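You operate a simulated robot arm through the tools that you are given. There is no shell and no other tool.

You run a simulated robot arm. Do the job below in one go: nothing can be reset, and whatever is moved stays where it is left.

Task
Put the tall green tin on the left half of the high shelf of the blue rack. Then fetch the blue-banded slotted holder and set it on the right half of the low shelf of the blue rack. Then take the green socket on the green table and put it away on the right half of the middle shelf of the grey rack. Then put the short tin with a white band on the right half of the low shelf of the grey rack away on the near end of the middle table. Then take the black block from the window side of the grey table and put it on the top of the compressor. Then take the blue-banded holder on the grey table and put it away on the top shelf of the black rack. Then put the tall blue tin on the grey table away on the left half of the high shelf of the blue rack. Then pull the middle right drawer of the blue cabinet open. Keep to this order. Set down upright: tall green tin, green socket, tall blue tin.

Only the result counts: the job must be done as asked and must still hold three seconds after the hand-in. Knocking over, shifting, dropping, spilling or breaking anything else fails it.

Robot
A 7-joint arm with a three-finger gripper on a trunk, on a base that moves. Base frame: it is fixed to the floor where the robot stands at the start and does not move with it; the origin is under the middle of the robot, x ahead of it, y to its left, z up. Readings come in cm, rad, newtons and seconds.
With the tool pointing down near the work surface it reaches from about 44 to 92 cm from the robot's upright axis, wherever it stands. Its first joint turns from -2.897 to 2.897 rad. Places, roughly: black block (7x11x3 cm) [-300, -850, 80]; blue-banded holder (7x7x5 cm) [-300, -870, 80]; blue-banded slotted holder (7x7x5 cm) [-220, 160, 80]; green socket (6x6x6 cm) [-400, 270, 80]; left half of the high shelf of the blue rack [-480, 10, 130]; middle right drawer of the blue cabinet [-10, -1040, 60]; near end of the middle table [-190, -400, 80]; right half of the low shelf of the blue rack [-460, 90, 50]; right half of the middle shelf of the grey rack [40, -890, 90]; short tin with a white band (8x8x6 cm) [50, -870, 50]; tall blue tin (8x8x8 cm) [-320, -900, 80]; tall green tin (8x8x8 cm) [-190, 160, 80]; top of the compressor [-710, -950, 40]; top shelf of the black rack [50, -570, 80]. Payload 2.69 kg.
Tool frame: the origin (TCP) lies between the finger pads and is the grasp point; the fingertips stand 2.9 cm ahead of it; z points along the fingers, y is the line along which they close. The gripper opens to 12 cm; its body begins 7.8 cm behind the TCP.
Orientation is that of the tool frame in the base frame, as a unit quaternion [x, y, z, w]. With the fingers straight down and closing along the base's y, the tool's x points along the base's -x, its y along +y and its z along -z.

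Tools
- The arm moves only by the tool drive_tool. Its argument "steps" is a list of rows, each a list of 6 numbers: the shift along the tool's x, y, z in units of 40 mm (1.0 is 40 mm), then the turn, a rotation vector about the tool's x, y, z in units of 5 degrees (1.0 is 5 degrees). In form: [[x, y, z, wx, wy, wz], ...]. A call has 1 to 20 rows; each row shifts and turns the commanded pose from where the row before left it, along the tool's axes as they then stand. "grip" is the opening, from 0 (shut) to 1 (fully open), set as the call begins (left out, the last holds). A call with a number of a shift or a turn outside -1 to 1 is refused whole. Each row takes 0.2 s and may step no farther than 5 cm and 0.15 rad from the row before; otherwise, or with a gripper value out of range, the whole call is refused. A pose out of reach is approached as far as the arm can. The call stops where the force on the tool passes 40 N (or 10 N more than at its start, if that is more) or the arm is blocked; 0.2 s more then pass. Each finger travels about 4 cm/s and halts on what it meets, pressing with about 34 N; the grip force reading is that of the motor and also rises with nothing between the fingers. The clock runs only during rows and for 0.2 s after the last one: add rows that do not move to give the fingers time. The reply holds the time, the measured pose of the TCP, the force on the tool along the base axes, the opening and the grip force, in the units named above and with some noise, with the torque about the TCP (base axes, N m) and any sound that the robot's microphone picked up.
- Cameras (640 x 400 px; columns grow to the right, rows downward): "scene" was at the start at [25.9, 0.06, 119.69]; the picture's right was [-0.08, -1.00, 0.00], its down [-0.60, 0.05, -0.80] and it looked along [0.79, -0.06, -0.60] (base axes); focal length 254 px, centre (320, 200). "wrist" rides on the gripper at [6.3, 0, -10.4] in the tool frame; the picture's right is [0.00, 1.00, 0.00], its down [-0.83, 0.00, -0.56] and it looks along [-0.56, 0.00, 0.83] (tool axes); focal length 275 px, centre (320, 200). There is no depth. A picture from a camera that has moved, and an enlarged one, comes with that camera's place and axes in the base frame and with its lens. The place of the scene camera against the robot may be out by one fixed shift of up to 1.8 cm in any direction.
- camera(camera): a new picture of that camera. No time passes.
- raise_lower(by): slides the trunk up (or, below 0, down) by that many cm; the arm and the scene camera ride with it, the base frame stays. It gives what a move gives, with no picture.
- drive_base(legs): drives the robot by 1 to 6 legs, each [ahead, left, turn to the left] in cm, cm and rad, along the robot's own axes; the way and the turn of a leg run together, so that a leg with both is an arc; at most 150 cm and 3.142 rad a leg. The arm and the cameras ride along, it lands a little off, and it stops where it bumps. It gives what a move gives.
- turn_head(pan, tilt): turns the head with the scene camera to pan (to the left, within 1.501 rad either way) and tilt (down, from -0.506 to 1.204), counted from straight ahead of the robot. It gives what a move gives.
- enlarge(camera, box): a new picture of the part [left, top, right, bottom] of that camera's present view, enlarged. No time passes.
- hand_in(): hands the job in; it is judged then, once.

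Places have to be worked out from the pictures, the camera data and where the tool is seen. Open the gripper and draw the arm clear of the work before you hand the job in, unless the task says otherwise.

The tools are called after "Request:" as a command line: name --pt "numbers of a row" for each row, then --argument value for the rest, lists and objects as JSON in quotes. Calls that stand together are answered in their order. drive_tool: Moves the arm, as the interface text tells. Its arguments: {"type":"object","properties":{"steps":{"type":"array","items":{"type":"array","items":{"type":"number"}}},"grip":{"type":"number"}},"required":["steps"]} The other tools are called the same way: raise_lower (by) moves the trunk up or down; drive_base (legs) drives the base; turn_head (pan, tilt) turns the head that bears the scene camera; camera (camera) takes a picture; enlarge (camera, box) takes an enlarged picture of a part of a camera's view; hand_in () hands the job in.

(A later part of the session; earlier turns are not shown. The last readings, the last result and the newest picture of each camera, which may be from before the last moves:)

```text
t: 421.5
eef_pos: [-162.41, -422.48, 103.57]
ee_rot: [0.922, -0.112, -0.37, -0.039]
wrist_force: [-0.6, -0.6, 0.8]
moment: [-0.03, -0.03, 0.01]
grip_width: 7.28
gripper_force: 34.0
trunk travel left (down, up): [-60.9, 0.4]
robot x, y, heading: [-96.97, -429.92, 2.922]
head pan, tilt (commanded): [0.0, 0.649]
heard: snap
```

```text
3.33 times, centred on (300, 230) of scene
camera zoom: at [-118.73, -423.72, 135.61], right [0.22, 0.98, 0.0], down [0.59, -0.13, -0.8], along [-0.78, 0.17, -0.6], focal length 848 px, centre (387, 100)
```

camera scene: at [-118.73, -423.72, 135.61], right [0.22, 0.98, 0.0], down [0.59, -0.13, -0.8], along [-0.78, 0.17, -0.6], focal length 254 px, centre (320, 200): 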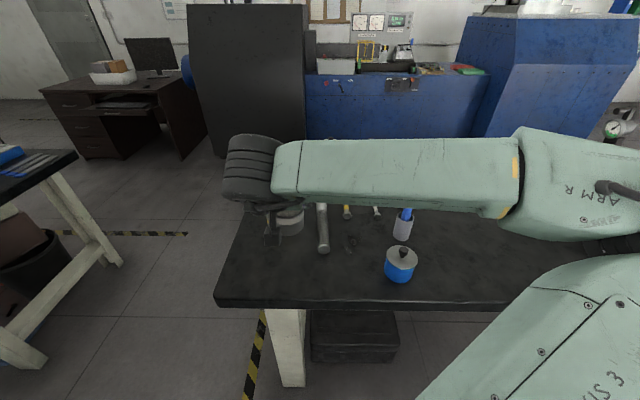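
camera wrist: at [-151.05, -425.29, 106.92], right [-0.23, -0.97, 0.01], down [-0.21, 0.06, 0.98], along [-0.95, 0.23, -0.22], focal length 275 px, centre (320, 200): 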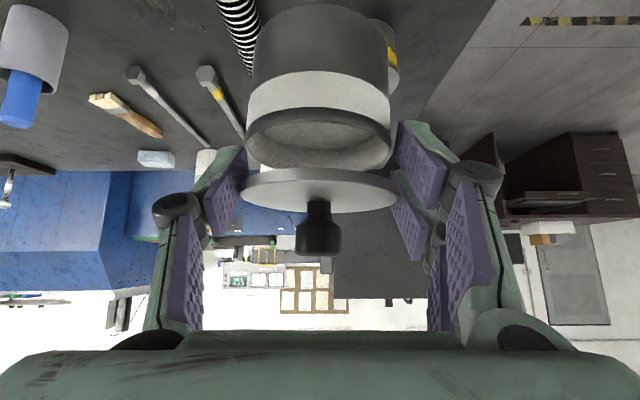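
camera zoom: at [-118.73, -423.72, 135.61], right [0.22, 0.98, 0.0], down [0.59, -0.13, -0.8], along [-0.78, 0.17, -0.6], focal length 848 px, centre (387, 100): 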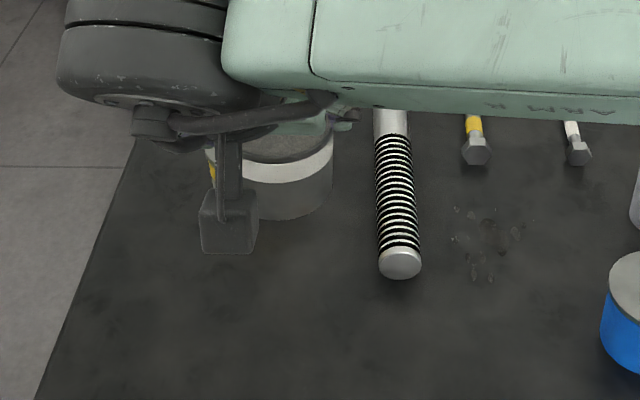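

The body has just come free and will drop about 16 cm onto the free spot below. I hold the lid still and let it settle.

Request:
drive_tool --pt "0 0 0 0 0 0" --grip 0

Request:
camera --camera "wrist"

Request:
camera --camera "scene"

```text
t: 421.9
eef_pos: [-162.36, -422.57, 103.52]
ee_rot: [0.922, -0.112, -0.369, -0.041]
wrist_force: [0.3, 0.8, -0.3]
moment: [0.0, 0.0, 0.01]
grip_width: 7.27
gripper_force: 34.4
trunk travel left (down, up): [-60.9, 0.4]
robot x, y, heading: [-96.8, -429.81, 2.924]
head pan, tilt (commanded): [0.0, 0.649]
```

```text
taken
camera wrist: at [-151.01, -425.29, 106.89], right [-0.23, -0.97, 0.01], down [-0.21, 0.06, 0.98], along [-0.95, 0.22, -0.22], focal length 275 px, centre (320, 200)
```

wrist: 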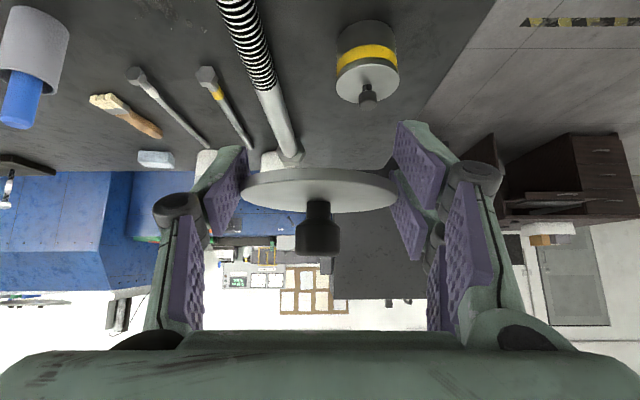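

```text
taken
camera scene: at [-118.72, -423.75, 135.61], right [0.22, 0.98, 0.0], down [0.59, -0.13, -0.8], along [-0.78, 0.17, -0.6], focal length 254 px, centre (320, 200)
```

scene: 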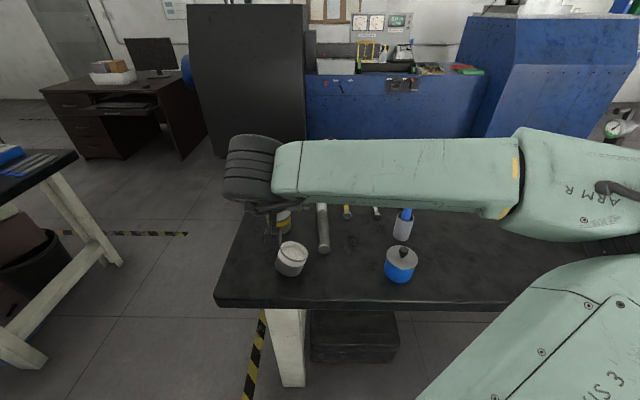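

The body has landed near the front of the table's south end. I wait a moment more and zoom in to see whether it stands.

Request:
drive_tool --pt "0 0 0 0 0 0" --pt "0 0 0 0 0 0" --pt "0 0 0 0 0 0" --grip 0

Request:
enlarge --camera "scene" --box '[200, 190, 440, 340]'

```text
t: 422.7
eef_pos: [-162.24, -422.52, 103.48]
ee_rot: [0.922, -0.111, -0.369, -0.04]
wrist_force: [-0.6, -0.5, -0.4]
moment: [-0.01, -0.03, 0.03]
grip_width: 7.26
gripper_force: 34.3
trunk travel left (down, up): [-60.9, 0.4]
robot x, y, heading: [-96.91, -429.56, 2.925]
head pan, tilt (commanded): [0.0, 0.649]
```

```text
2.67 times, centred on (320, 265) of scene
camera zoom: at [-118.72, -423.75, 135.6], right [0.22, 0.98, 0.0], down [0.59, -0.13, -0.8], along [-0.78, 0.17, -0.6], focal length 678 px, centre (320, 27)
```

zoom: 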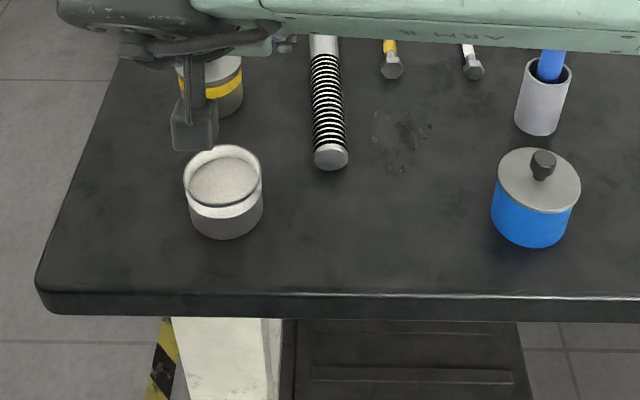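

Luckily the body stands upright on the free spot with its contents inside, and nothing else was touched. I will put the lid back on it. I back the base 16 cm to see the tin with the wrist camera.

Request:
drive_base --legs '[[-16, 0, 0]]'

Request:
camera --camera "wrist"

Request:
enlarge --camera "wrist" --box '[220, 0, 420, 125]'

Request:
camera --camera "scene"

```text
t: 424.1
eef_pos: [-147.99, -425.72, 103.63]
ee_rot: [0.922, -0.111, -0.368, -0.039]
wrist_force: [-0.6, -0.1, 0.2]
moment: [0.0, -0.01, -0.02]
grip_width: 7.22
gripper_force: 34.1
trunk travel left (down, up): [-60.9, 0.4]
robot x, y, heading: [-82.11, -432.71, 2.921]
head pan, tilt (commanded): [0.0, 0.649]
stopped in leg 1: the robot was blocked; the commanded pose is now the measured one
```

```text
taken
camera wrist: at [-136.7, -428.53, 106.85], right [-0.23, -0.97, 0.01], down [-0.21, 0.06, 0.98], along [-0.95, 0.22, -0.22], focal length 275 px, centre (320, 200)
```

wrist: 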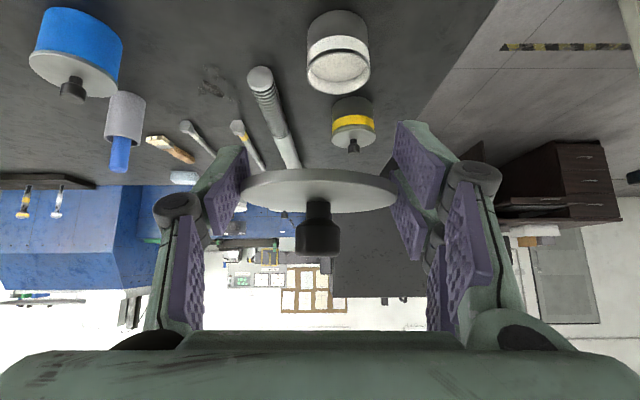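

```text
3.20 times, centred on (320, 62) of wrist
camera zoom: at [-136.7, -428.53, 106.85], right [-0.23, -0.97, 0.01], down [-0.21, 0.06, 0.98], along [-0.95, 0.22, -0.22], focal length 881 px, centre (320, 640)
```

zoom: 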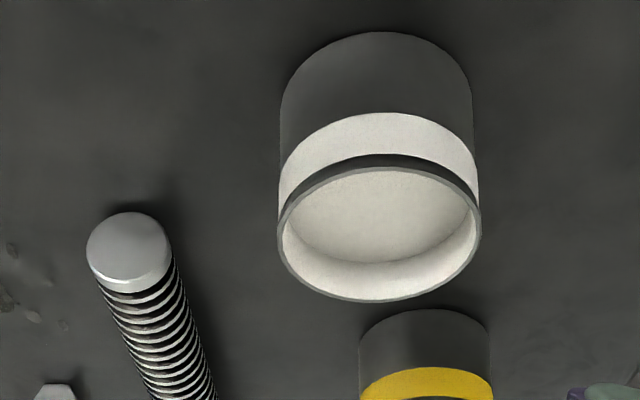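

```text
taken
camera scene: at [-104.43, -426.95, 135.59], right [0.22, 0.98, 0.0], down [0.59, -0.13, -0.8], along [-0.78, 0.17, -0.6], focal length 254 px, centre (320, 200)
```

scene: 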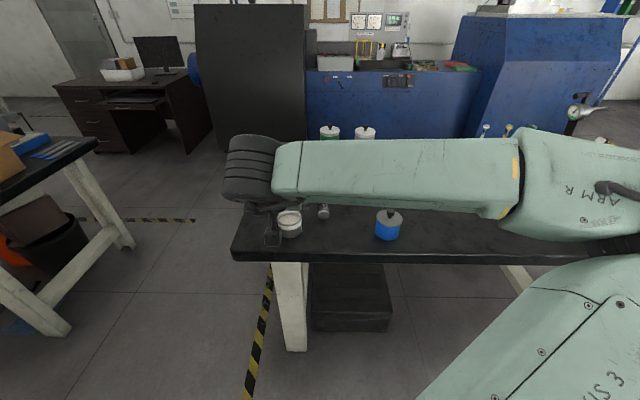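

The base reports being blocked after 15 cm. I step forward 3 cm at once and look left-back and right-back for what was behind me.

Request:
drive_base --legs '[[3, 0, 0]]'

Request:
turn_head --pan 1.5 --tilt 0.7

Request:
camera --camera "scene"

Request:
turn_head --pan -1.5 --tilt 0.7

Request:
camera --camera "scene"

```text
t: 424.9
eef_pos: [-151.05, -425.07, 103.53]
ee_rot: [0.922, -0.111, -0.369, -0.038]
wrist_force: [0.2, 0.3, -1.1]
moment: [0.0, 0.0, -0.01]
grip_width: 7.26
gripper_force: 34.2
trunk travel left (down, up): [-60.9, 0.4]
robot x, y, heading: [-85.12, -432.16, 2.923]
head pan, tilt (commanded): [0.0, 0.649]
```

```text
t: 426.5
eef_pos: [-150.89, -425.14, 103.59]
ee_rot: [0.922, -0.111, -0.369, -0.039]
wrist_force: [-0.1, 0.3, 0.1]
moment: [0.01, 0.01, 0.02]
grip_width: 7.23
gripper_force: 34.3
trunk travel left (down, up): [-60.9, 0.4]
robot x, y, heading: [-84.95, -432.07, 2.919]
head pan, tilt (commanded): [1.499, 0.7]
```

```text
taken
camera scene: at [-101.25, -436.33, 135.17], right [-0.96, 0.29, 0.0], down [0.18, 0.62, -0.76], along [-0.22, -0.73, -0.64], focal length 254 px, centre (320, 200)
```

scene: 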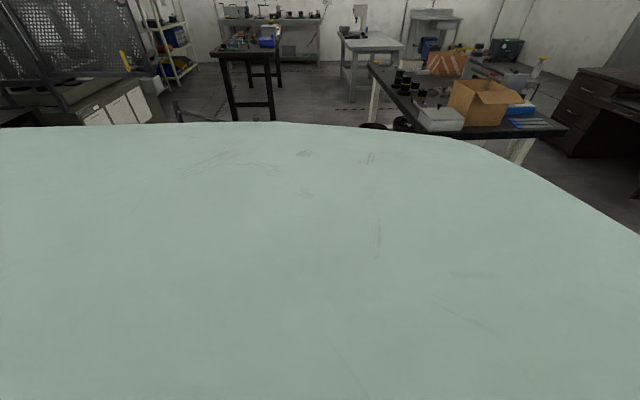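

```text
t: 429.1
eef_pos: [-150.78, -425.05, 103.54]
ee_rot: [0.922, -0.11, -0.369, -0.039]
wrist_force: [-0.1, 0.4, 0.3]
moment: [-0.01, 0.01, 0.02]
grip_width: 7.25
gripper_force: 34.2
trunk travel left (down, up): [-60.9, 0.4]
robot x, y, heading: [-85.59, -431.95, 2.926]
head pan, tilt (commanded): [-1.499, 0.7]
```

```text
taken
camera scene: at [-97.59, -419.78, 135.17], right [0.99, -0.15, 0.0], down [-0.09, -0.64, -0.76], along [0.11, 0.76, -0.64], focal length 254 px, centre (320, 200)
```

scene: 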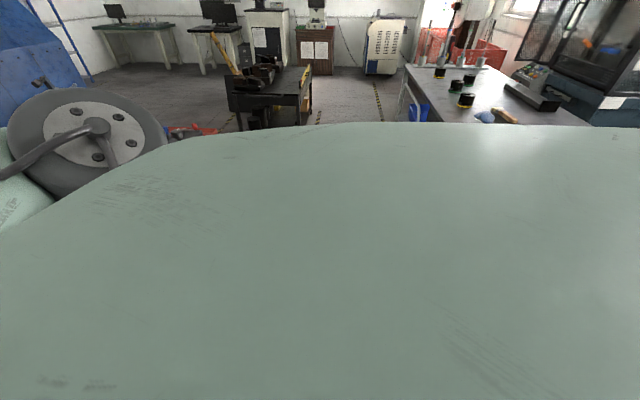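

The rear pole may have touched the bin behind me; I keep forward now. The wrist view gives the tin's centre at about [-163.3,-424.5], rim at z≈86.3. I move the lid above it.

Request:
drive_tool --pt "0.074 0.107 0.86 0 0 0" --pt "0.074 0.107 0.86 0 0 0" --pt "0.074 0.107 0.86 0 0 0" --pt "0.074 0.107 0.86 0 0 0" --pt "0.074 0.107 0.86 0 0 0" --pt "0 0 0 0 0 0" --grip 0

Request:
camera --camera "wrist"

Request:
turn_head --pan 0.0 --tilt 0.65

Request:
enlarge --camera "scene" --box '[200, 170, 400, 300]'

```text
t: 430.5
eef_pos: [-161.85, -424.69, 90.22]
ee_rot: [0.922, -0.111, -0.369, -0.038]
wrist_force: [0.7, 0.5, -0.9]
moment: [-0.03, 0.0, 0.0]
grip_width: 7.2
gripper_force: 34.3
trunk travel left (down, up): [-60.9, 0.4]
robot x, y, heading: [-85.22, -432.49, 2.924]
head pan, tilt (commanded): [-1.499, 0.7]
```

```text
taken
camera wrist: at [-150.59, -427.58, 93.39], right [-0.23, -0.97, 0.01], down [-0.21, 0.06, 0.98], along [-0.95, 0.22, -0.22], focal length 275 px, centre (320, 200)
```

wrist: 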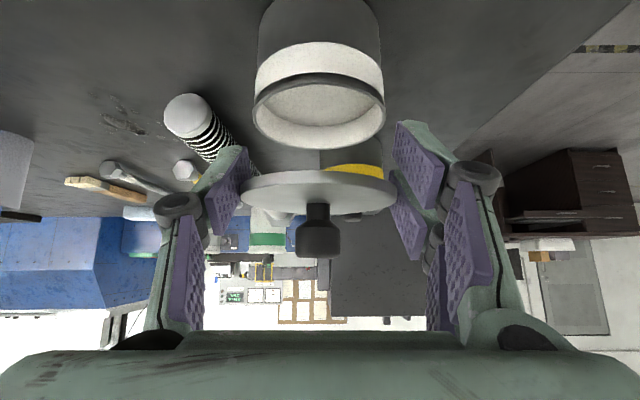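

```text
t: 432.1
eef_pos: [-161.96, -424.84, 90.08]
ee_rot: [0.922, -0.111, -0.368, -0.039]
wrist_force: [-0.5, -0.2, 0.3]
moment: [-0.01, 0.01, -0.03]
grip_width: 7.18
gripper_force: 33.6
trunk travel left (down, up): [-60.9, 0.4]
robot x, y, heading: [-84.67, -432.32, 2.92]
head pan, tilt (commanded): [0.0, 0.649]
```

```text
3.08 times, centred on (300, 235) of scene
camera zoom: at [-107.3, -426.3, 135.6], right [0.22, 0.98, 0.0], down [0.59, -0.13, -0.8], along [-0.78, 0.17, -0.6], focal length 783 px, centre (382, 92)
```

zoom: 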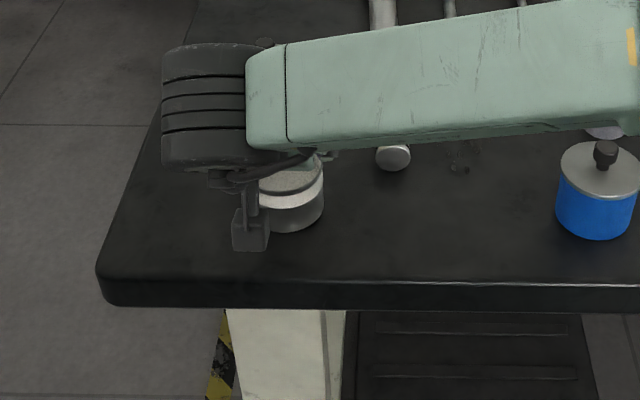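

The lid and tin are aligned within 3 mm; the lid is about 4.4 cm above the rim. I lower 3.2 cm, then in small steps until contact.

Request:
drive_tool --pt "0.25 0 0.3 0 0 0" --pt "0.26 0 0.31 0 0 0" --pt "0 0 0 0 0 0" --grip 0

Request:
camera --camera "wrist"

```text
t: 432.9
eef_pos: [-162.02, -424.81, 87.11]
ee_rot: [0.921, -0.111, -0.37, -0.04]
wrist_force: [3.5, 1.6, 8.0]
moment: [0.2, 0.09, -0.11]
grip_width: 7.23
gripper_force: 34.1
trunk travel left (down, up): [-60.9, 0.4]
robot x, y, heading: [-85.19, -432.18, 2.921]
head pan, tilt (commanded): [0.0, 0.649]
```

```text
taken
camera wrist: at [-150.71, -427.58, 90.31], right [-0.23, -0.97, 0.01], down [-0.21, 0.06, 0.98], along [-0.95, 0.22, -0.22], focal length 275 px, centre (320, 200)
```

wrist: 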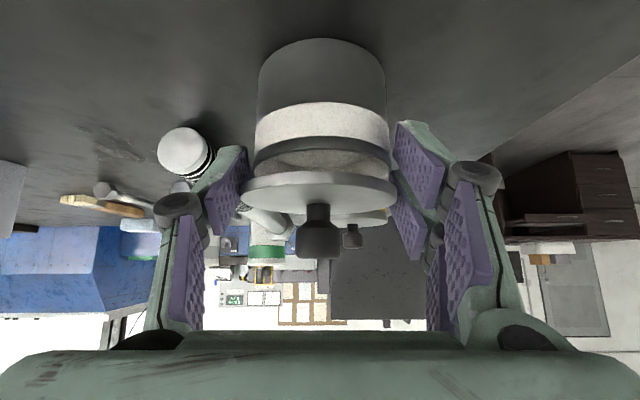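

First contact at z 87.1 (8 N): the lid's lip is on the rim, about 2 mm off sideways. I shift 2 mm left and press down gently.

Request:
drive_tool --pt "-0.02 0 -0.02 0 0 0" --pt "0 0.05 0 0 0 0" --pt "0.06 0 0.06 0 0 0" --pt "0 0 0 0 0 0" --grip 0

Request:
enlarge --camera "wrist" --box '[220, 20, 420, 240]'

```text
t: 433.9
eef_pos: [-162.06, -425.06, 86.77]
ee_rot: [0.922, -0.111, -0.37, -0.039]
wrist_force: [5.6, 0.7, 11.3]
moment: [0.15, 0.15, -0.12]
grip_width: 7.24
gripper_force: 34.4
trunk travel left (down, up): [-60.9, 0.4]
robot x, y, heading: [-85.07, -432.27, 2.923]
head pan, tilt (commanded): [0.0, 0.649]
```

```text
1.82 times, centred on (320, 130) of wrist
camera zoom: at [-150.73, -427.81, 90.11], right [-0.23, -0.97, 0.01], down [-0.21, 0.06, 0.98], along [-0.95, 0.22, -0.22], focal length 500 px, centre (320, 327)
```

zoom: 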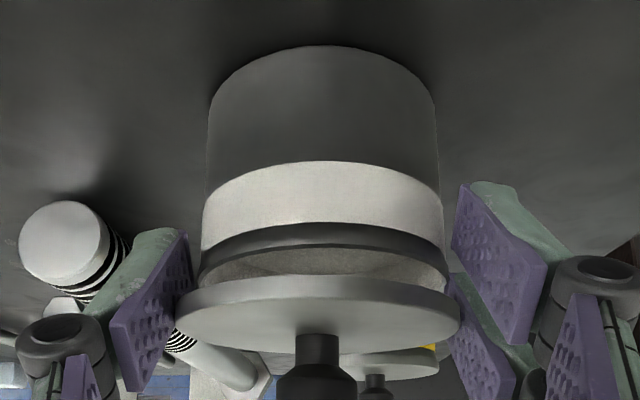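

The lid is nearly seated. I press a little further (3–4 mm) with a 1.5 mm shift left.

Request:
drive_tool --pt "0 0.035 0 0 0 0" --pt "0.06 0 0.06 0 0 0" --pt "0.04 0 0.04 0 0 0" --pt "0 0 0 0 0 0" --grip 0

Request:
enlarge --camera "wrist" --box '[220, 20, 420, 240]'

```text
t: 434.9
eef_pos: [-162.29, -425.25, 86.04]
ee_rot: [0.922, -0.11, -0.37, -0.038]
wrist_force: [1.3, -3.0, 3.4]
moment: [-0.07, 0.12, 0.09]
grip_width: 7.21
gripper_force: 33.8
trunk travel left (down, up): [-60.9, 0.4]
robot x, y, heading: [-84.74, -432.41, 2.93]
head pan, tilt (commanded): [0.0, 0.649]
```

```text
1.82 times, centred on (320, 130) of wrist
camera zoom: at [-150.81, -427.98, 89.43], right [-0.23, -0.97, 0.01], down [-0.21, 0.06, 0.98], along [-0.95, 0.22, -0.22], focal length 500 px, centre (320, 327)
```

zoom: 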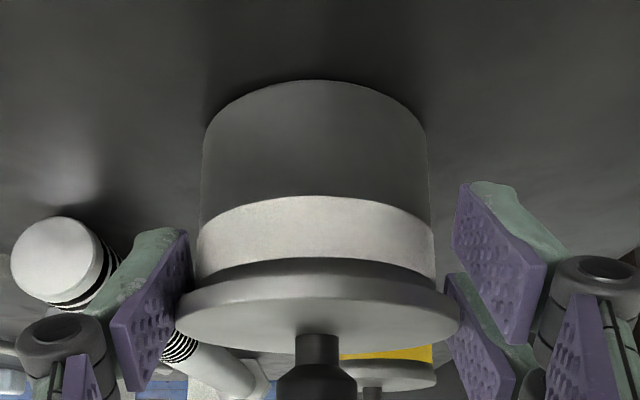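

The lid now sits on the rim. I press a bit more to seat it firmly, watching the force.

Request:
drive_tool --pt "0.04 0 0.04 0 0 0" --pt "0.04 0 0.04 0 0 0" --pt "0 0 0 0 0 0" --grip 0

Request:
enlarge --camera "wrist" --box '[220, 20, 420, 240]'

```text
t: 435.7
eef_pos: [-162.02, -425.15, 85.72]
ee_rot: [0.922, -0.111, -0.37, -0.04]
wrist_force: [2.5, -2.0, 7.2]
moment: [0.23, 0.14, 0.0]
grip_width: 7.19
gripper_force: 34.0
trunk travel left (down, up): [-60.9, 0.4]
robot x, y, heading: [-85.1, -432.33, 2.924]
head pan, tilt (commanded): [0.0, 0.649]
```

```text
1.82 times, centred on (320, 130) of wrist
camera zoom: at [-150.78, -427.9, 89.03], right [-0.23, -0.97, 0.01], down [-0.21, 0.06, 0.98], along [-0.95, 0.22, -0.22], focal length 500 px, centre (320, 327)
```

zoom: 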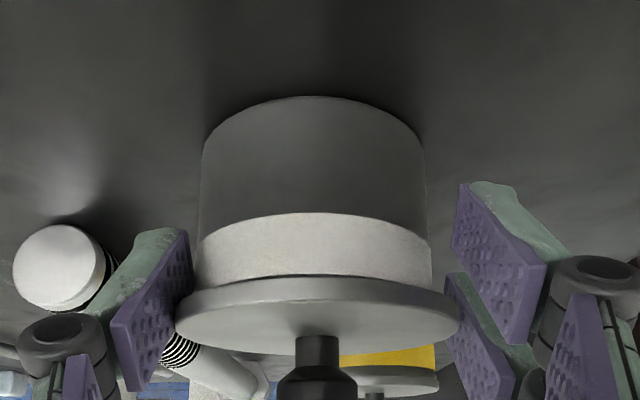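

I check the full wrist view and a side view to see how the lid lies.

Request:
camera --camera "wrist"

Request:
enlarge --camera "scene" --box '[240, 190, 340, 260]'

```text
taken
camera wrist: at [-150.78, -427.9, 89.03], right [-0.23, -0.97, 0.01], down [-0.21, 0.06, 0.98], along [-0.95, 0.22, -0.22], focal length 275 px, centre (320, 200)
```

wrist: 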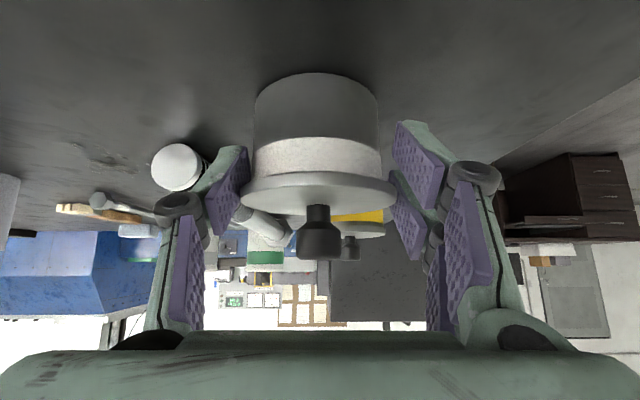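

```text
5.71 times, centred on (290, 225) of scene
camera zoom: at [-107.21, -426.32, 135.63], right [0.22, 0.98, 0.0], down [0.59, -0.13, -0.8], along [-0.78, 0.17, -0.6], focal length 1454 px, centre (491, 57)
```

zoom: 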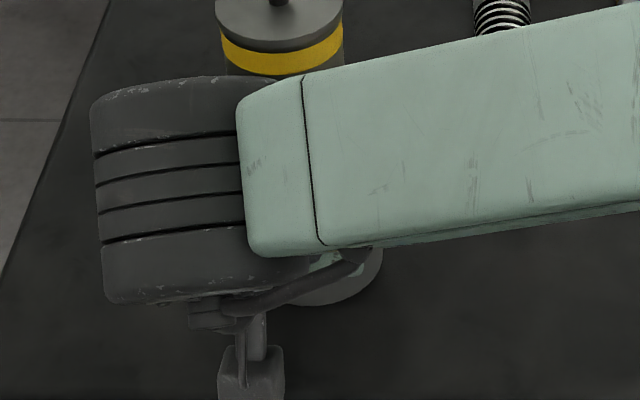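

By comparison with the original picture the tin body now stands about 1 cm further ahead than the lid. I lift the lid 1.5 cm and move it 1 cm forward, then look.

Request:
drive_tool --pt "-0.258 0 -0.272 0 0 0" --pt "-0.18 0 0.17 0 0 0" --pt "0 0 0 0 0 0" --grip 0

Request:
camera --camera "wrist"

Request:
enlarge --camera "wrist" --box '[220, 20, 420, 240]'

```text
t: 436.5
eef_pos: [-162.99, -424.82, 87.12]
ee_rot: [0.922, -0.112, -0.368, -0.04]
wrist_force: [1.0, 1.7, 0.8]
moment: [0.03, 0.0, -0.07]
grip_width: 7.19
gripper_force: 34.2
trunk travel left (down, up): [-60.9, 0.4]
robot x, y, heading: [-85.05, -432.29, 2.924]
head pan, tilt (commanded): [0.0, 0.649]
```

```text
taken
camera wrist: at [-151.78, -427.61, 90.52], right [-0.23, -0.97, 0.01], down [-0.21, 0.06, 0.98], along [-0.95, 0.22, -0.22], focal length 275 px, centre (320, 200)
```

wrist: 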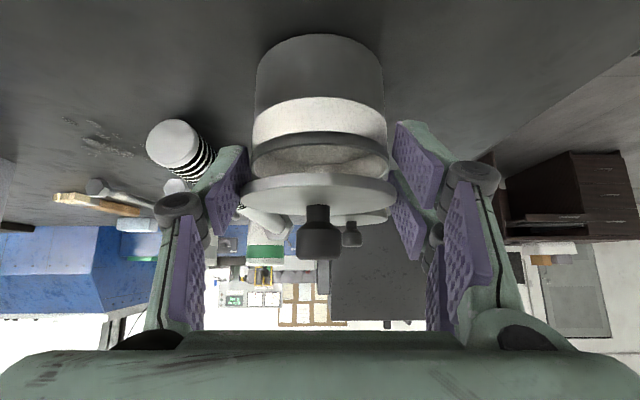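

```text
1.82 times, centred on (320, 130) of wrist
camera zoom: at [-151.78, -427.61, 90.52], right [-0.23, -0.97, 0.01], down [-0.21, 0.06, 0.98], along [-0.95, 0.22, -0.22], focal length 500 px, centre (320, 327)
```

zoom: 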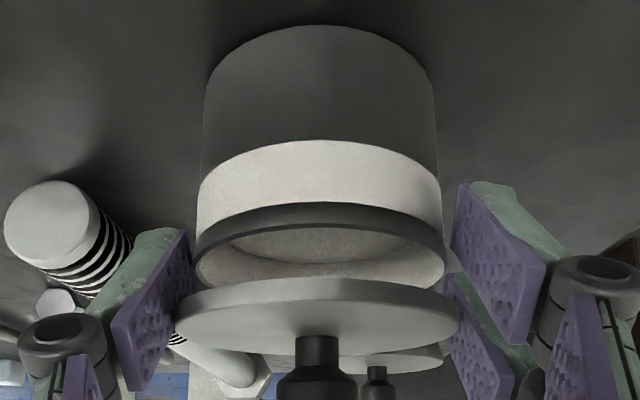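

Now lid and rim are aligned within about 3 mm, the lid roughly 1.7 cm above. I lower 1 cm and then in 2 mm steps.

Request:
drive_tool --pt "0.172 -0.02 0.181 0 0 0" --pt "0.034 0 0.036 0 0 0" --pt "0 0 0 0 0 0" --grip 0

Request:
enlarge --camera "wrist" --box '[220, 20, 420, 240]'

```text
t: 437.3
eef_pos: [-163.13, -424.91, 86.05]
ee_rot: [0.922, -0.112, -0.368, -0.039]
wrist_force: [0.7, -1.6, 0.6]
moment: [0.04, 0.01, -0.02]
grip_width: 7.19
gripper_force: 34.7
trunk travel left (down, up): [-60.9, 0.4]
robot x, y, heading: [-85.33, -432.41, 2.923]
head pan, tilt (commanded): [0.0, 0.649]
```

```text
1.82 times, centred on (320, 130) of wrist
camera zoom: at [-151.73, -427.65, 89.28], right [-0.23, -0.97, 0.01], down [-0.21, 0.06, 0.98], along [-0.95, 0.22, -0.22], focal length 500 px, centre (320, 327)
```

zoom: 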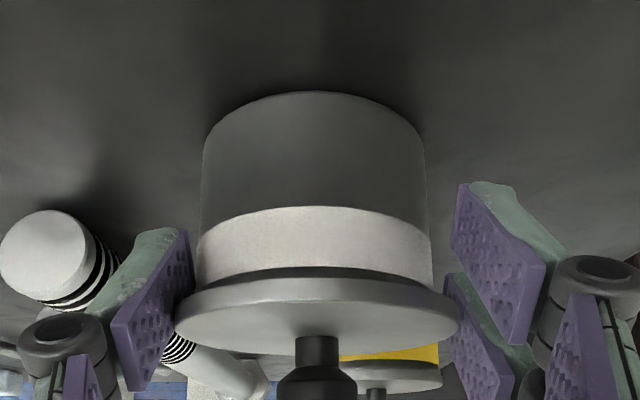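

Comparing widths with the original picture, the body is still about 1.2 cm further ahead than the lid. I raise 1 cm, go 1.1 cm forward and look again.

Request:
drive_tool --pt "-0.172 0.02 -0.181 0 0 0" --pt "-0.2 0 0.189 0 0 0" --pt "0 0 0 0 0 0" --grip 0

Request:
enlarge --camera "wrist" --box '[220, 20, 420, 240]'

```text
t: 438.1
eef_pos: [-164.36, -424.69, 86.99]
ee_rot: [0.922, -0.111, -0.369, -0.04]
wrist_force: [1.0, 0.7, 3.4]
moment: [0.02, 0.04, -0.04]
grip_width: 7.19
gripper_force: 34.1
trunk travel left (down, up): [-60.9, 0.4]
robot x, y, heading: [-85.42, -432.31, 2.924]
head pan, tilt (commanded): [0.0, 0.649]
```

```text
1.82 times, centred on (320, 130) of wrist
camera zoom: at [-152.83, -427.41, 90.35], right [-0.23, -0.97, 0.01], down [-0.21, 0.06, 0.98], along [-0.95, 0.22, -0.22], focal length 500 px, centre (320, 327)
```

zoom: 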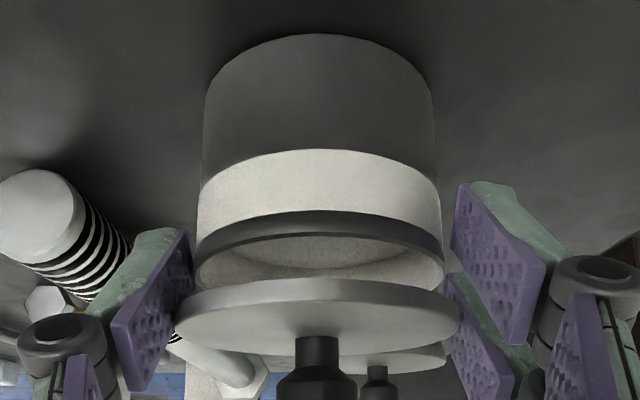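

I understand now: the fingers (7.2 cm apart) are narrower than the body (7.4 cm), so they push it. I'll instead rest the lid partly on the rim from behind, then re-grip it by its knob. I raise 1 cm and step back 2.1 cm.

Request:
drive_tool --pt "-0.172 0 -0.181 0 0 0" --pt "0.19 0 -0.18 0 0 0" --pt "0.19 0 -0.18 0 0 0" --pt "0 0 0 0 0 0" --grip 0

Request:
camera --camera "wrist"

Request:
enlarge --camera "wrist" --box '[220, 20, 420, 240]'

```text
t: 439.1
eef_pos: [-162.08, -425.0, 87.89]
ee_rot: [0.922, -0.111, -0.37, -0.04]
wrist_force: [-0.4, 0.1, 0.4]
moment: [0.0, -0.04, 0.0]
grip_width: 7.17
gripper_force: 34.4
trunk travel left (down, up): [-60.9, 0.4]
robot x, y, heading: [-85.31, -432.44, 2.927]
head pan, tilt (commanded): [0.0, 0.649]
```

```text
taken
camera wrist: at [-150.83, -427.87, 91.27], right [-0.23, -0.97, 0.01], down [-0.21, 0.06, 0.98], along [-0.95, 0.22, -0.22], focal length 275 px, centre (320, 200)
```

wrist: 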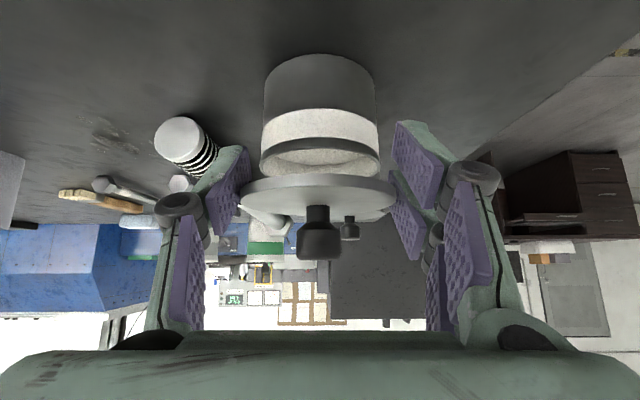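

```text
1.82 times, centred on (320, 130) of wrist
camera zoom: at [-150.83, -427.87, 91.27], right [-0.23, -0.97, 0.01], down [-0.21, 0.06, 0.98], along [-0.95, 0.22, -0.22], focal length 500 px, centre (320, 327)
```

zoom: 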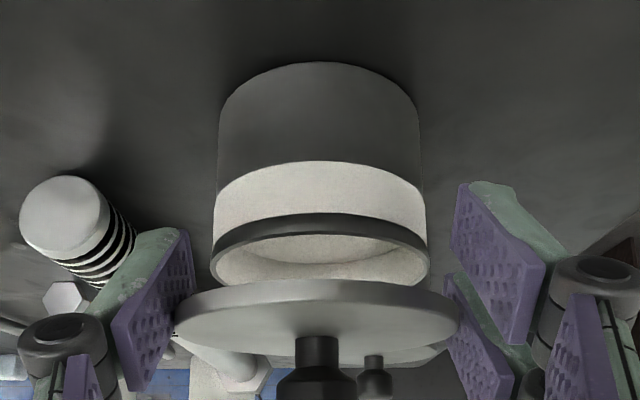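

The body is now 4.4 cm ahead of the tool, so the fingers won't touch it. I lower the lid 1.6 cm and then in 2 mm steps until it rests on the rim.

Request:
drive_tool --pt "0.137 0 0.145 0 0 0" --pt "0.137 0 0.145 0 0 0" --pt "0 0 0 0 0 0" --grip 0

Request:
drive_tool --pt "0.034 0 0.036 0 0 0" --pt "0.034 0 0.036 0 0 0" --pt "0 0 0 0 0 0" --grip 0

Request:
enlarge --camera "wrist" --box '[220, 20, 420, 240]'

```text
t: 439.9
eef_pos: [-162.17, -425.16, 86.32]
ee_rot: [0.922, -0.111, -0.368, -0.04]
wrist_force: [-0.7, 0.6, -0.5]
moment: [0.06, 0.02, -0.05]
grip_width: 7.17
gripper_force: 34.2
trunk travel left (down, up): [-60.9, 0.4]
robot x, y, heading: [-85.11, -432.2, 2.923]
head pan, tilt (commanded): [0.0, 0.649]
```

```text
t: 440.7
eef_pos: [-162.23, -425.16, 85.89]
ee_rot: [0.922, -0.112, -0.369, -0.039]
wrist_force: [0.4, 0.3, -0.4]
moment: [-0.01, 0.02, -0.01]
grip_width: 7.16
gripper_force: 34.0
trunk travel left (down, up): [-60.9, 0.4]
robot x, y, heading: [-85.11, -432.07, 2.921]
head pan, tilt (commanded): [0.0, 0.649]
```

```text
1.82 times, centred on (320, 130) of wrist
camera zoom: at [-150.86, -427.93, 89.26], right [-0.23, -0.97, 0.01], down [-0.21, 0.06, 0.98], along [-0.95, 0.22, -0.22], focal length 500 px, centre (320, 327)
```

zoom: 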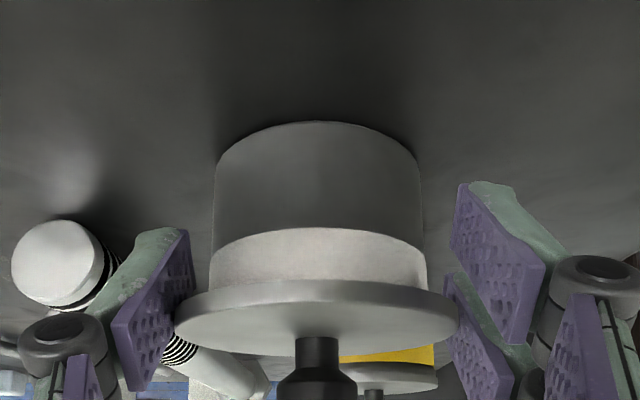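

No contact yet at 85.9. I continue with 2 mm steps.

Request:
drive_tool --pt "0.034 0 0.036 0 0 0" --pt "0 0 0 0 0 0" --grip 0

Request:
drive_tool --pt "0.034 0 0.036 0 0 0" --pt "0 0 0 0 0 0" --grip 0

Request:
enlarge --camera "wrist" --box '[220, 20, 420, 240]'

```text
t: 441.3
eef_pos: [-162.22, -425.38, 85.74]
ee_rot: [0.922, -0.11, -0.37, -0.038]
wrist_force: [0.6, -0.8, 0.2]
moment: [0.02, 0.03, 0.0]
grip_width: 7.16
gripper_force: 34.3
trunk travel left (down, up): [-60.9, 0.4]
robot x, y, heading: [-85.45, -432.24, 2.921]
head pan, tilt (commanded): [0.0, 0.649]
```

```text
t: 441.9
eef_pos: [-162.15, -425.12, 85.63]
ee_rot: [0.921, -0.112, -0.37, -0.04]
wrist_force: [-1.7, -0.3, 6.4]
moment: [-0.18, 0.31, -0.07]
grip_width: 7.17
gripper_force: 34.1
trunk travel left (down, up): [-60.9, 0.4]
robot x, y, heading: [-85.3, -431.94, 2.922]
head pan, tilt (commanded): [0.0, 0.649]
```

```text
1.82 times, centred on (320, 130) of wrist
camera zoom: at [-150.81, -427.93, 88.99], right [-0.23, -0.97, 0.01], down [-0.21, 0.06, 0.98], along [-0.95, 0.22, -0.22], focal length 500 px, centre (320, 327)
```

zoom: 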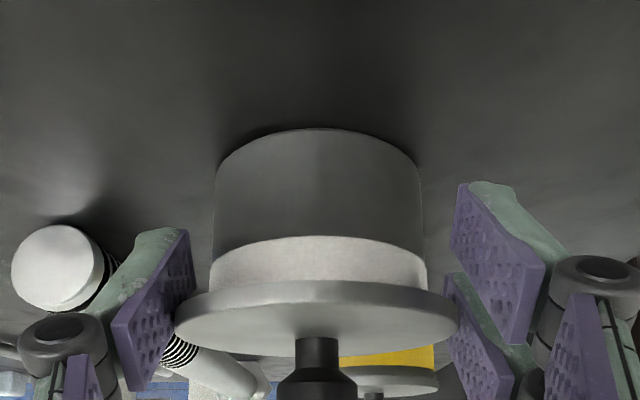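

The contact's moment shows it is the left finger pad on the rim, not the lid. I raise 1.8 cm and go 1.3 cm forward, so the lid hangs about 1.5 cm above the rim and 1.5 cm off centre, and release it there.

Request:
drive_tool --pt "-0.31 0 -0.326 0 0 0" --pt "-0.236 0 0.223 0 0 0" --pt "0 0 0 0 0 0" --grip 0

Request:
enlarge --camera "wrist" --box '[220, 20, 420, 240]'

```text
t: 442.7
eef_pos: [-163.28, -424.96, 87.16]
ee_rot: [0.922, -0.111, -0.368, -0.039]
wrist_force: [0.5, -0.8, -0.6]
moment: [-0.04, -0.01, -0.01]
grip_width: 7.13
gripper_force: 33.9
trunk travel left (down, up): [-60.9, 0.4]
robot x, y, heading: [-85.3, -432.21, 2.922]
head pan, tilt (commanded): [0.0, 0.649]
```

```text
1.82 times, centred on (320, 130) of wrist
camera zoom: at [-152.05, -427.64, 90.66], right [-0.23, -0.97, 0.01], down [-0.21, 0.06, 0.98], along [-0.95, 0.22, -0.22], focal length 500 px, centre (320, 327)
```

zoom: 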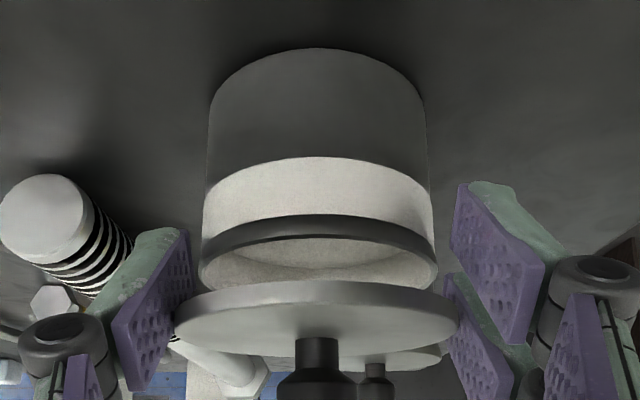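

Offset ≈1.4 cm, height ≈1.4 cm. I open the fingers to let the lid drop onto the rim.

Request:
drive_tool --pt "0 0 0 0 0 0" --pt "0 0 0 0 0 0" --pt "0 0 0 0 0 0" --grip 0.85

Request:
camera --camera "wrist"

Request:
enlarge --camera "wrist" --box '[220, 20, 420, 240]'

```text
t: 443.5
eef_pos: [-163.4, -424.85, 87.29]
ee_rot: [0.922, -0.11, -0.37, -0.038]
wrist_force: [0.1, 0.3, -0.1]
moment: [0.01, 0.02, 0.04]
grip_width: 10.2
gripper_force: 0.0
trunk travel left (down, up): [-60.9, 0.4]
robot x, y, heading: [-85.48, -432.35, 2.921]
head pan, tilt (commanded): [0.0, 0.649]
```

```text
taken
camera wrist: at [-152.06, -427.63, 90.67], right [-0.23, -0.97, 0.01], down [-0.21, 0.06, 0.98], along [-0.95, 0.22, -0.22], focal length 275 px, centre (320, 200)
```

wrist: 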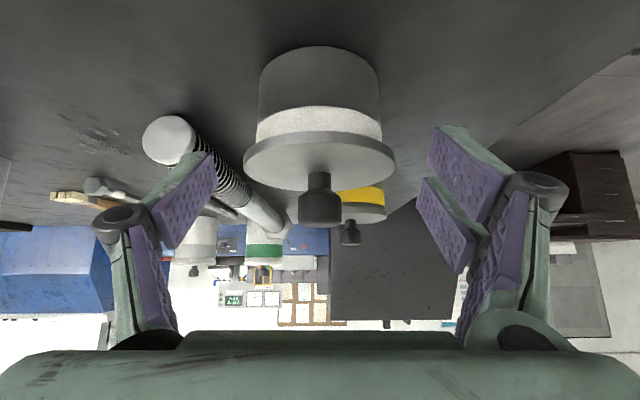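

```text
1.82 times, centred on (320, 130) of wrist
camera zoom: at [-152.06, -427.63, 90.67], right [-0.23, -0.97, 0.01], down [-0.21, 0.06, 0.98], along [-0.95, 0.22, -0.22], focal length 500 px, centre (320, 327)
```

zoom: 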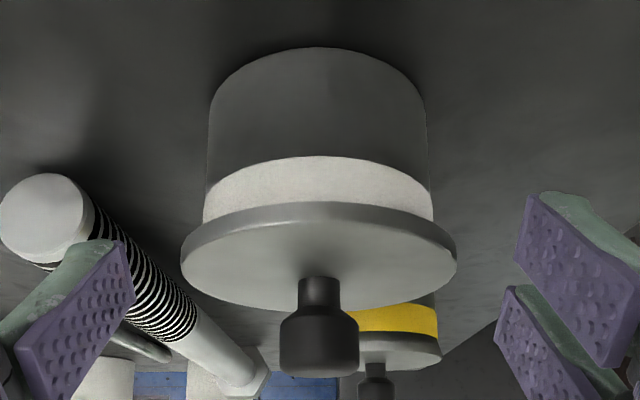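

The lid now lies on the rim, about 1.3 cm off centre toward me. To centre it I re-grip it by its knob: up 3.3 cm, 0.65 cm forward.

Request:
drive_tool --pt "-0.3425 0 -0.243 0 0 0" --pt "-0.3425 0 -0.243 0 0 0" --pt "0 0 0 0 0 0" --grip 0.85

Request:
camera --camera "wrist"

```text
t: 444.3
eef_pos: [-163.98, -424.74, 90.7]
ee_rot: [0.922, -0.111, -0.37, -0.039]
wrist_force: [-0.5, 0.0, 0.4]
moment: [-0.01, -0.02, 0.0]
grip_width: 10.22
gripper_force: 0.0
trunk travel left (down, up): [-60.9, 0.4]
robot x, y, heading: [-85.31, -432.35, 2.929]
head pan, tilt (commanded): [0.0, 0.649]
```

```text
taken
camera wrist: at [-152.7, -427.41, 94.03], right [-0.23, -0.97, 0.01], down [-0.21, 0.06, 0.98], along [-0.95, 0.22, -0.22], focal length 275 px, centre (320, 200)
```

wrist: 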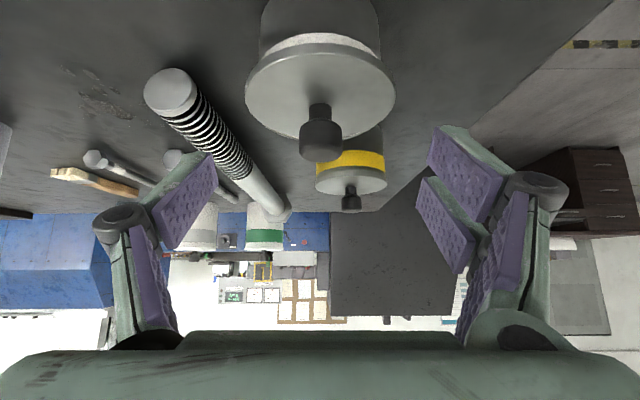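

The knob is centred at the right place. I close on it.

Request:
drive_tool --pt "0 0 0 0 0 0" --pt "0 0 0 0 0 0" --pt "0 0 0 0 0 0" --pt "0 0 0 0 0 0" --pt "0 0 0 0 0 0" --pt "0 0 0 0 0 0" --pt "0 0 0 0 0 0" --grip 0

Request:
camera --camera "wrist"

```text
t: 445.9
eef_pos: [-164.11, -424.48, 90.63]
ee_rot: [0.922, -0.11, -0.369, -0.039]
wrist_force: [-0.1, -0.1, 0.0]
moment: [-0.02, -0.02, 0.02]
grip_width: 1.99
gripper_force: 34.3
trunk travel left (down, up): [-60.9, 0.4]
robot x, y, heading: [-85.21, -432.45, 2.922]
head pan, tilt (commanded): [0.0, 0.649]
```

```text
taken
camera wrist: at [-152.7, -427.41, 94.02], right [-0.23, -0.97, 0.01], down [-0.21, 0.06, 0.98], along [-0.95, 0.22, -0.22], focal length 275 px, centre (320, 200)
```

wrist: 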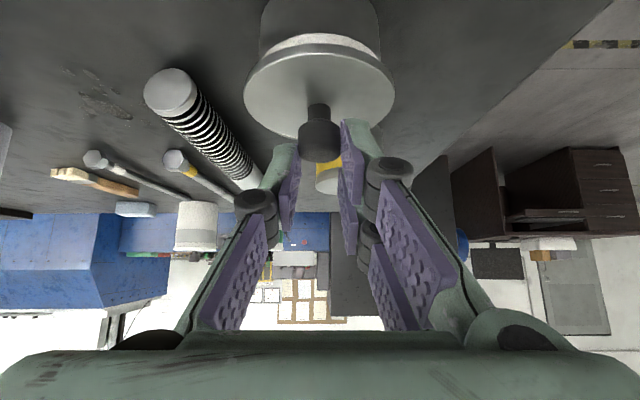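

The knob is held (2.0 cm). I lift 0.7 cm, go 1.4 cm forward and look.

Request:
drive_tool --pt "-0.12 0 -0.127 0 0 0" --pt "-0.127 0 0.12 0 0 0" --pt "-0.127 0 0.12 0 0 0" --pt "0 0 0 0 0 0" --grip 0

Request:
camera --camera "wrist"

Request:
enlarge --camera "wrist" --box '[220, 0, 420, 180]'

```text
t: 446.9
eef_pos: [-165.44, -424.35, 91.35]
ee_rot: [0.922, -0.111, -0.369, -0.039]
wrist_force: [0.8, 0.2, 0.0]
moment: [-0.02, -0.02, -0.03]
grip_width: 1.96
gripper_force: 34.5
trunk travel left (down, up): [-60.9, 0.4]
robot x, y, heading: [-85.55, -432.22, 2.921]
head pan, tilt (commanded): [0.0, 0.649]
```

```text
taken
camera wrist: at [-154.09, -427.06, 94.71], right [-0.23, -0.97, 0.01], down [-0.21, 0.06, 0.98], along [-0.95, 0.22, -0.22], focal length 275 px, centre (320, 200)
```

wrist: 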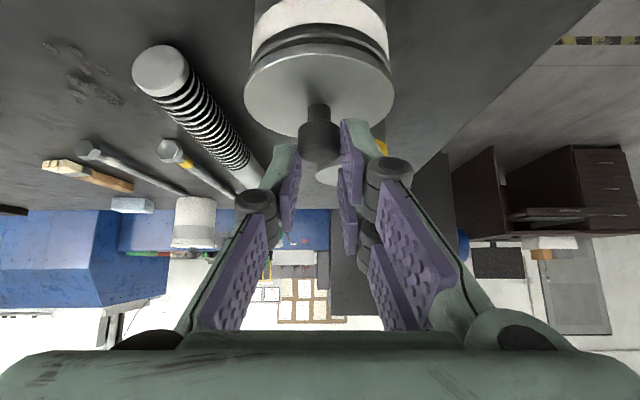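

```text
2.22 times, centred on (320, 90) of wrist
camera zoom: at [-154.09, -427.06, 94.71], right [-0.23, -0.97, 0.01], down [-0.21, 0.06, 0.98], along [-0.95, 0.22, -0.22], focal length 612 px, centre (320, 444)
```

zoom: 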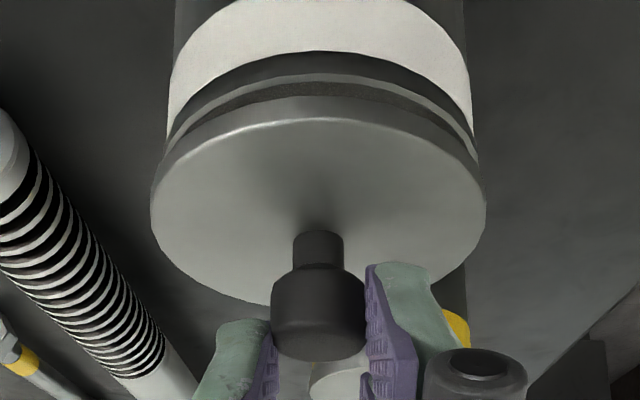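

The lid is now concentric with the body within about 2 mm. I lower it onto the rim in small steps.

Request:
drive_tool --pt "-0.027 0.02 0.026 0 0 0" --pt "0.086 0 0.091 0 0 0" --pt "0 0 0 0 0 0" --grip 0

Request:
drive_tool --pt "0.034 0 0.036 0 0 0" --pt "0.034 0 0.036 0 0 0" --pt "0 0 0 0 0 0" --grip 0

Request:
enlarge --camera "wrist" --box '[220, 0, 420, 180]'

```text
t: 447.7
eef_pos: [-165.54, -424.4, 90.94]
ee_rot: [0.922, -0.111, -0.369, -0.039]
wrist_force: [1.0, 0.0, -1.2]
moment: [-0.04, 0.03, -0.03]
grip_width: 1.95
gripper_force: 34.6
trunk travel left (down, up): [-60.9, 0.4]
robot x, y, heading: [-85.25, -432.18, 2.926]
head pan, tilt (commanded): [0.0, 0.649]
```

```text
t: 448.5
eef_pos: [-165.55, -424.28, 90.63]
ee_rot: [0.921, -0.111, -0.371, -0.04]
wrist_force: [-3.0, 4.1, 12.2]
moment: [0.08, -0.09, 0.05]
grip_width: 1.96
gripper_force: 33.3
trunk travel left (down, up): [-60.9, 0.4]
robot x, y, heading: [-85.0, -431.82, 2.926]
head pan, tilt (commanded): [0.0, 0.649]
heard: snap
```

```text
2.22 times, centred on (320, 90) of wrist
camera zoom: at [-154.21, -427.1, 93.98], right [-0.23, -0.97, 0.01], down [-0.21, 0.06, 0.98], along [-0.95, 0.22, -0.22], focal length 612 px, centre (320, 444)
```

zoom: 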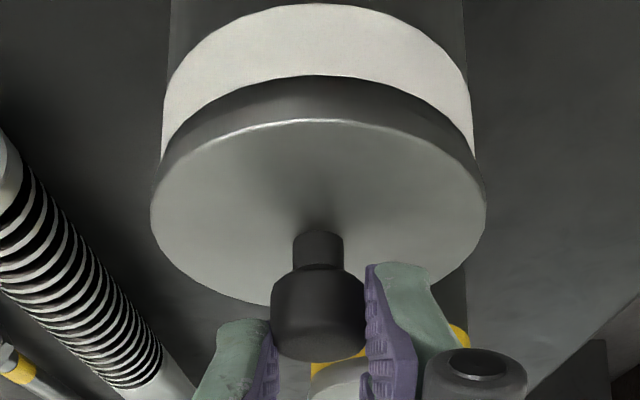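

A snap: the lid clicked back onto the body, so the tin is whole again and stands on the south end of the middle table. I open, rise and draw back.

Request:
drive_tool --pt "0 0 0 0 0 0" --pt "0 0 0 0 0 0" --pt "0 0 0 0 0 0" --pt "0 0 0 0 0 0" --grip 0.5

Request:
drive_tool --pt "-0.35 0 -0.36 0 0 0" --pt "-0.7 0 -0.72 0 0 0" --pt "-0.7 0 -0.72 0 0 0" --pt "-0.35 0 -0.36 0 0 0" --pt "0 0 0 0 0 0" --grip 0.5

Request:
camera --camera "wrist"

Request:
camera --camera "scene"

```text
t: 449.5
eef_pos: [-165.51, -424.4, 90.49]
ee_rot: [0.922, -0.111, -0.37, -0.039]
wrist_force: [0.3, 0.0, 0.6]
moment: [0.03, 0.01, 0.01]
grip_width: 5.99
gripper_force: 0.1
trunk travel left (down, up): [-60.9, 0.4]
robot x, y, heading: [-84.97, -432.71, 2.921]
head pan, tilt (commanded): [0.0, 0.649]
```

```text
t: 450.7
eef_pos: [-165.67, -424.18, 102.5]
ee_rot: [0.922, -0.111, -0.368, -0.039]
wrist_force: [1.3, -1.1, -0.5]
moment: [-0.02, 0.01, -0.01]
grip_width: 6.0
gripper_force: 0.1
trunk travel left (down, up): [-60.9, 0.4]
robot x, y, heading: [-85.15, -432.32, 2.925]
head pan, tilt (commanded): [0.0, 0.649]
```

```text
taken
camera wrist: at [-154.29, -426.94, 105.85], right [-0.23, -0.97, 0.01], down [-0.21, 0.06, 0.98], along [-0.95, 0.22, -0.22], focal length 275 px, centre (320, 200)
```

wrist: 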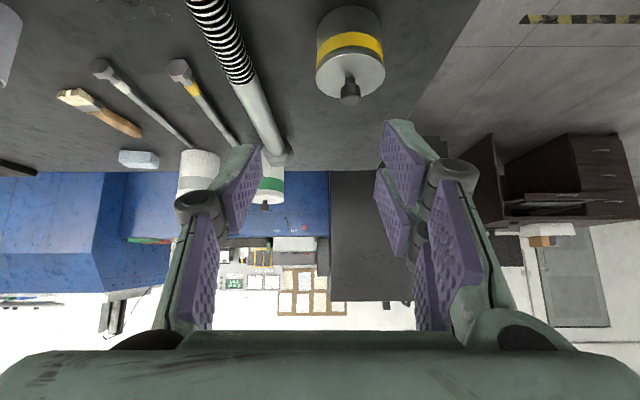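

```text
taken
camera scene: at [-107.3, -426.31, 135.6], right [0.22, 0.98, 0.0], down [0.59, -0.13, -0.8], along [-0.78, 0.17, -0.6], focal length 254 px, centre (320, 200)
```

scene: 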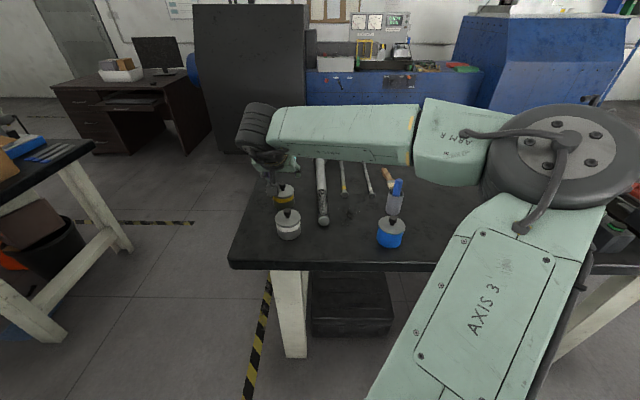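

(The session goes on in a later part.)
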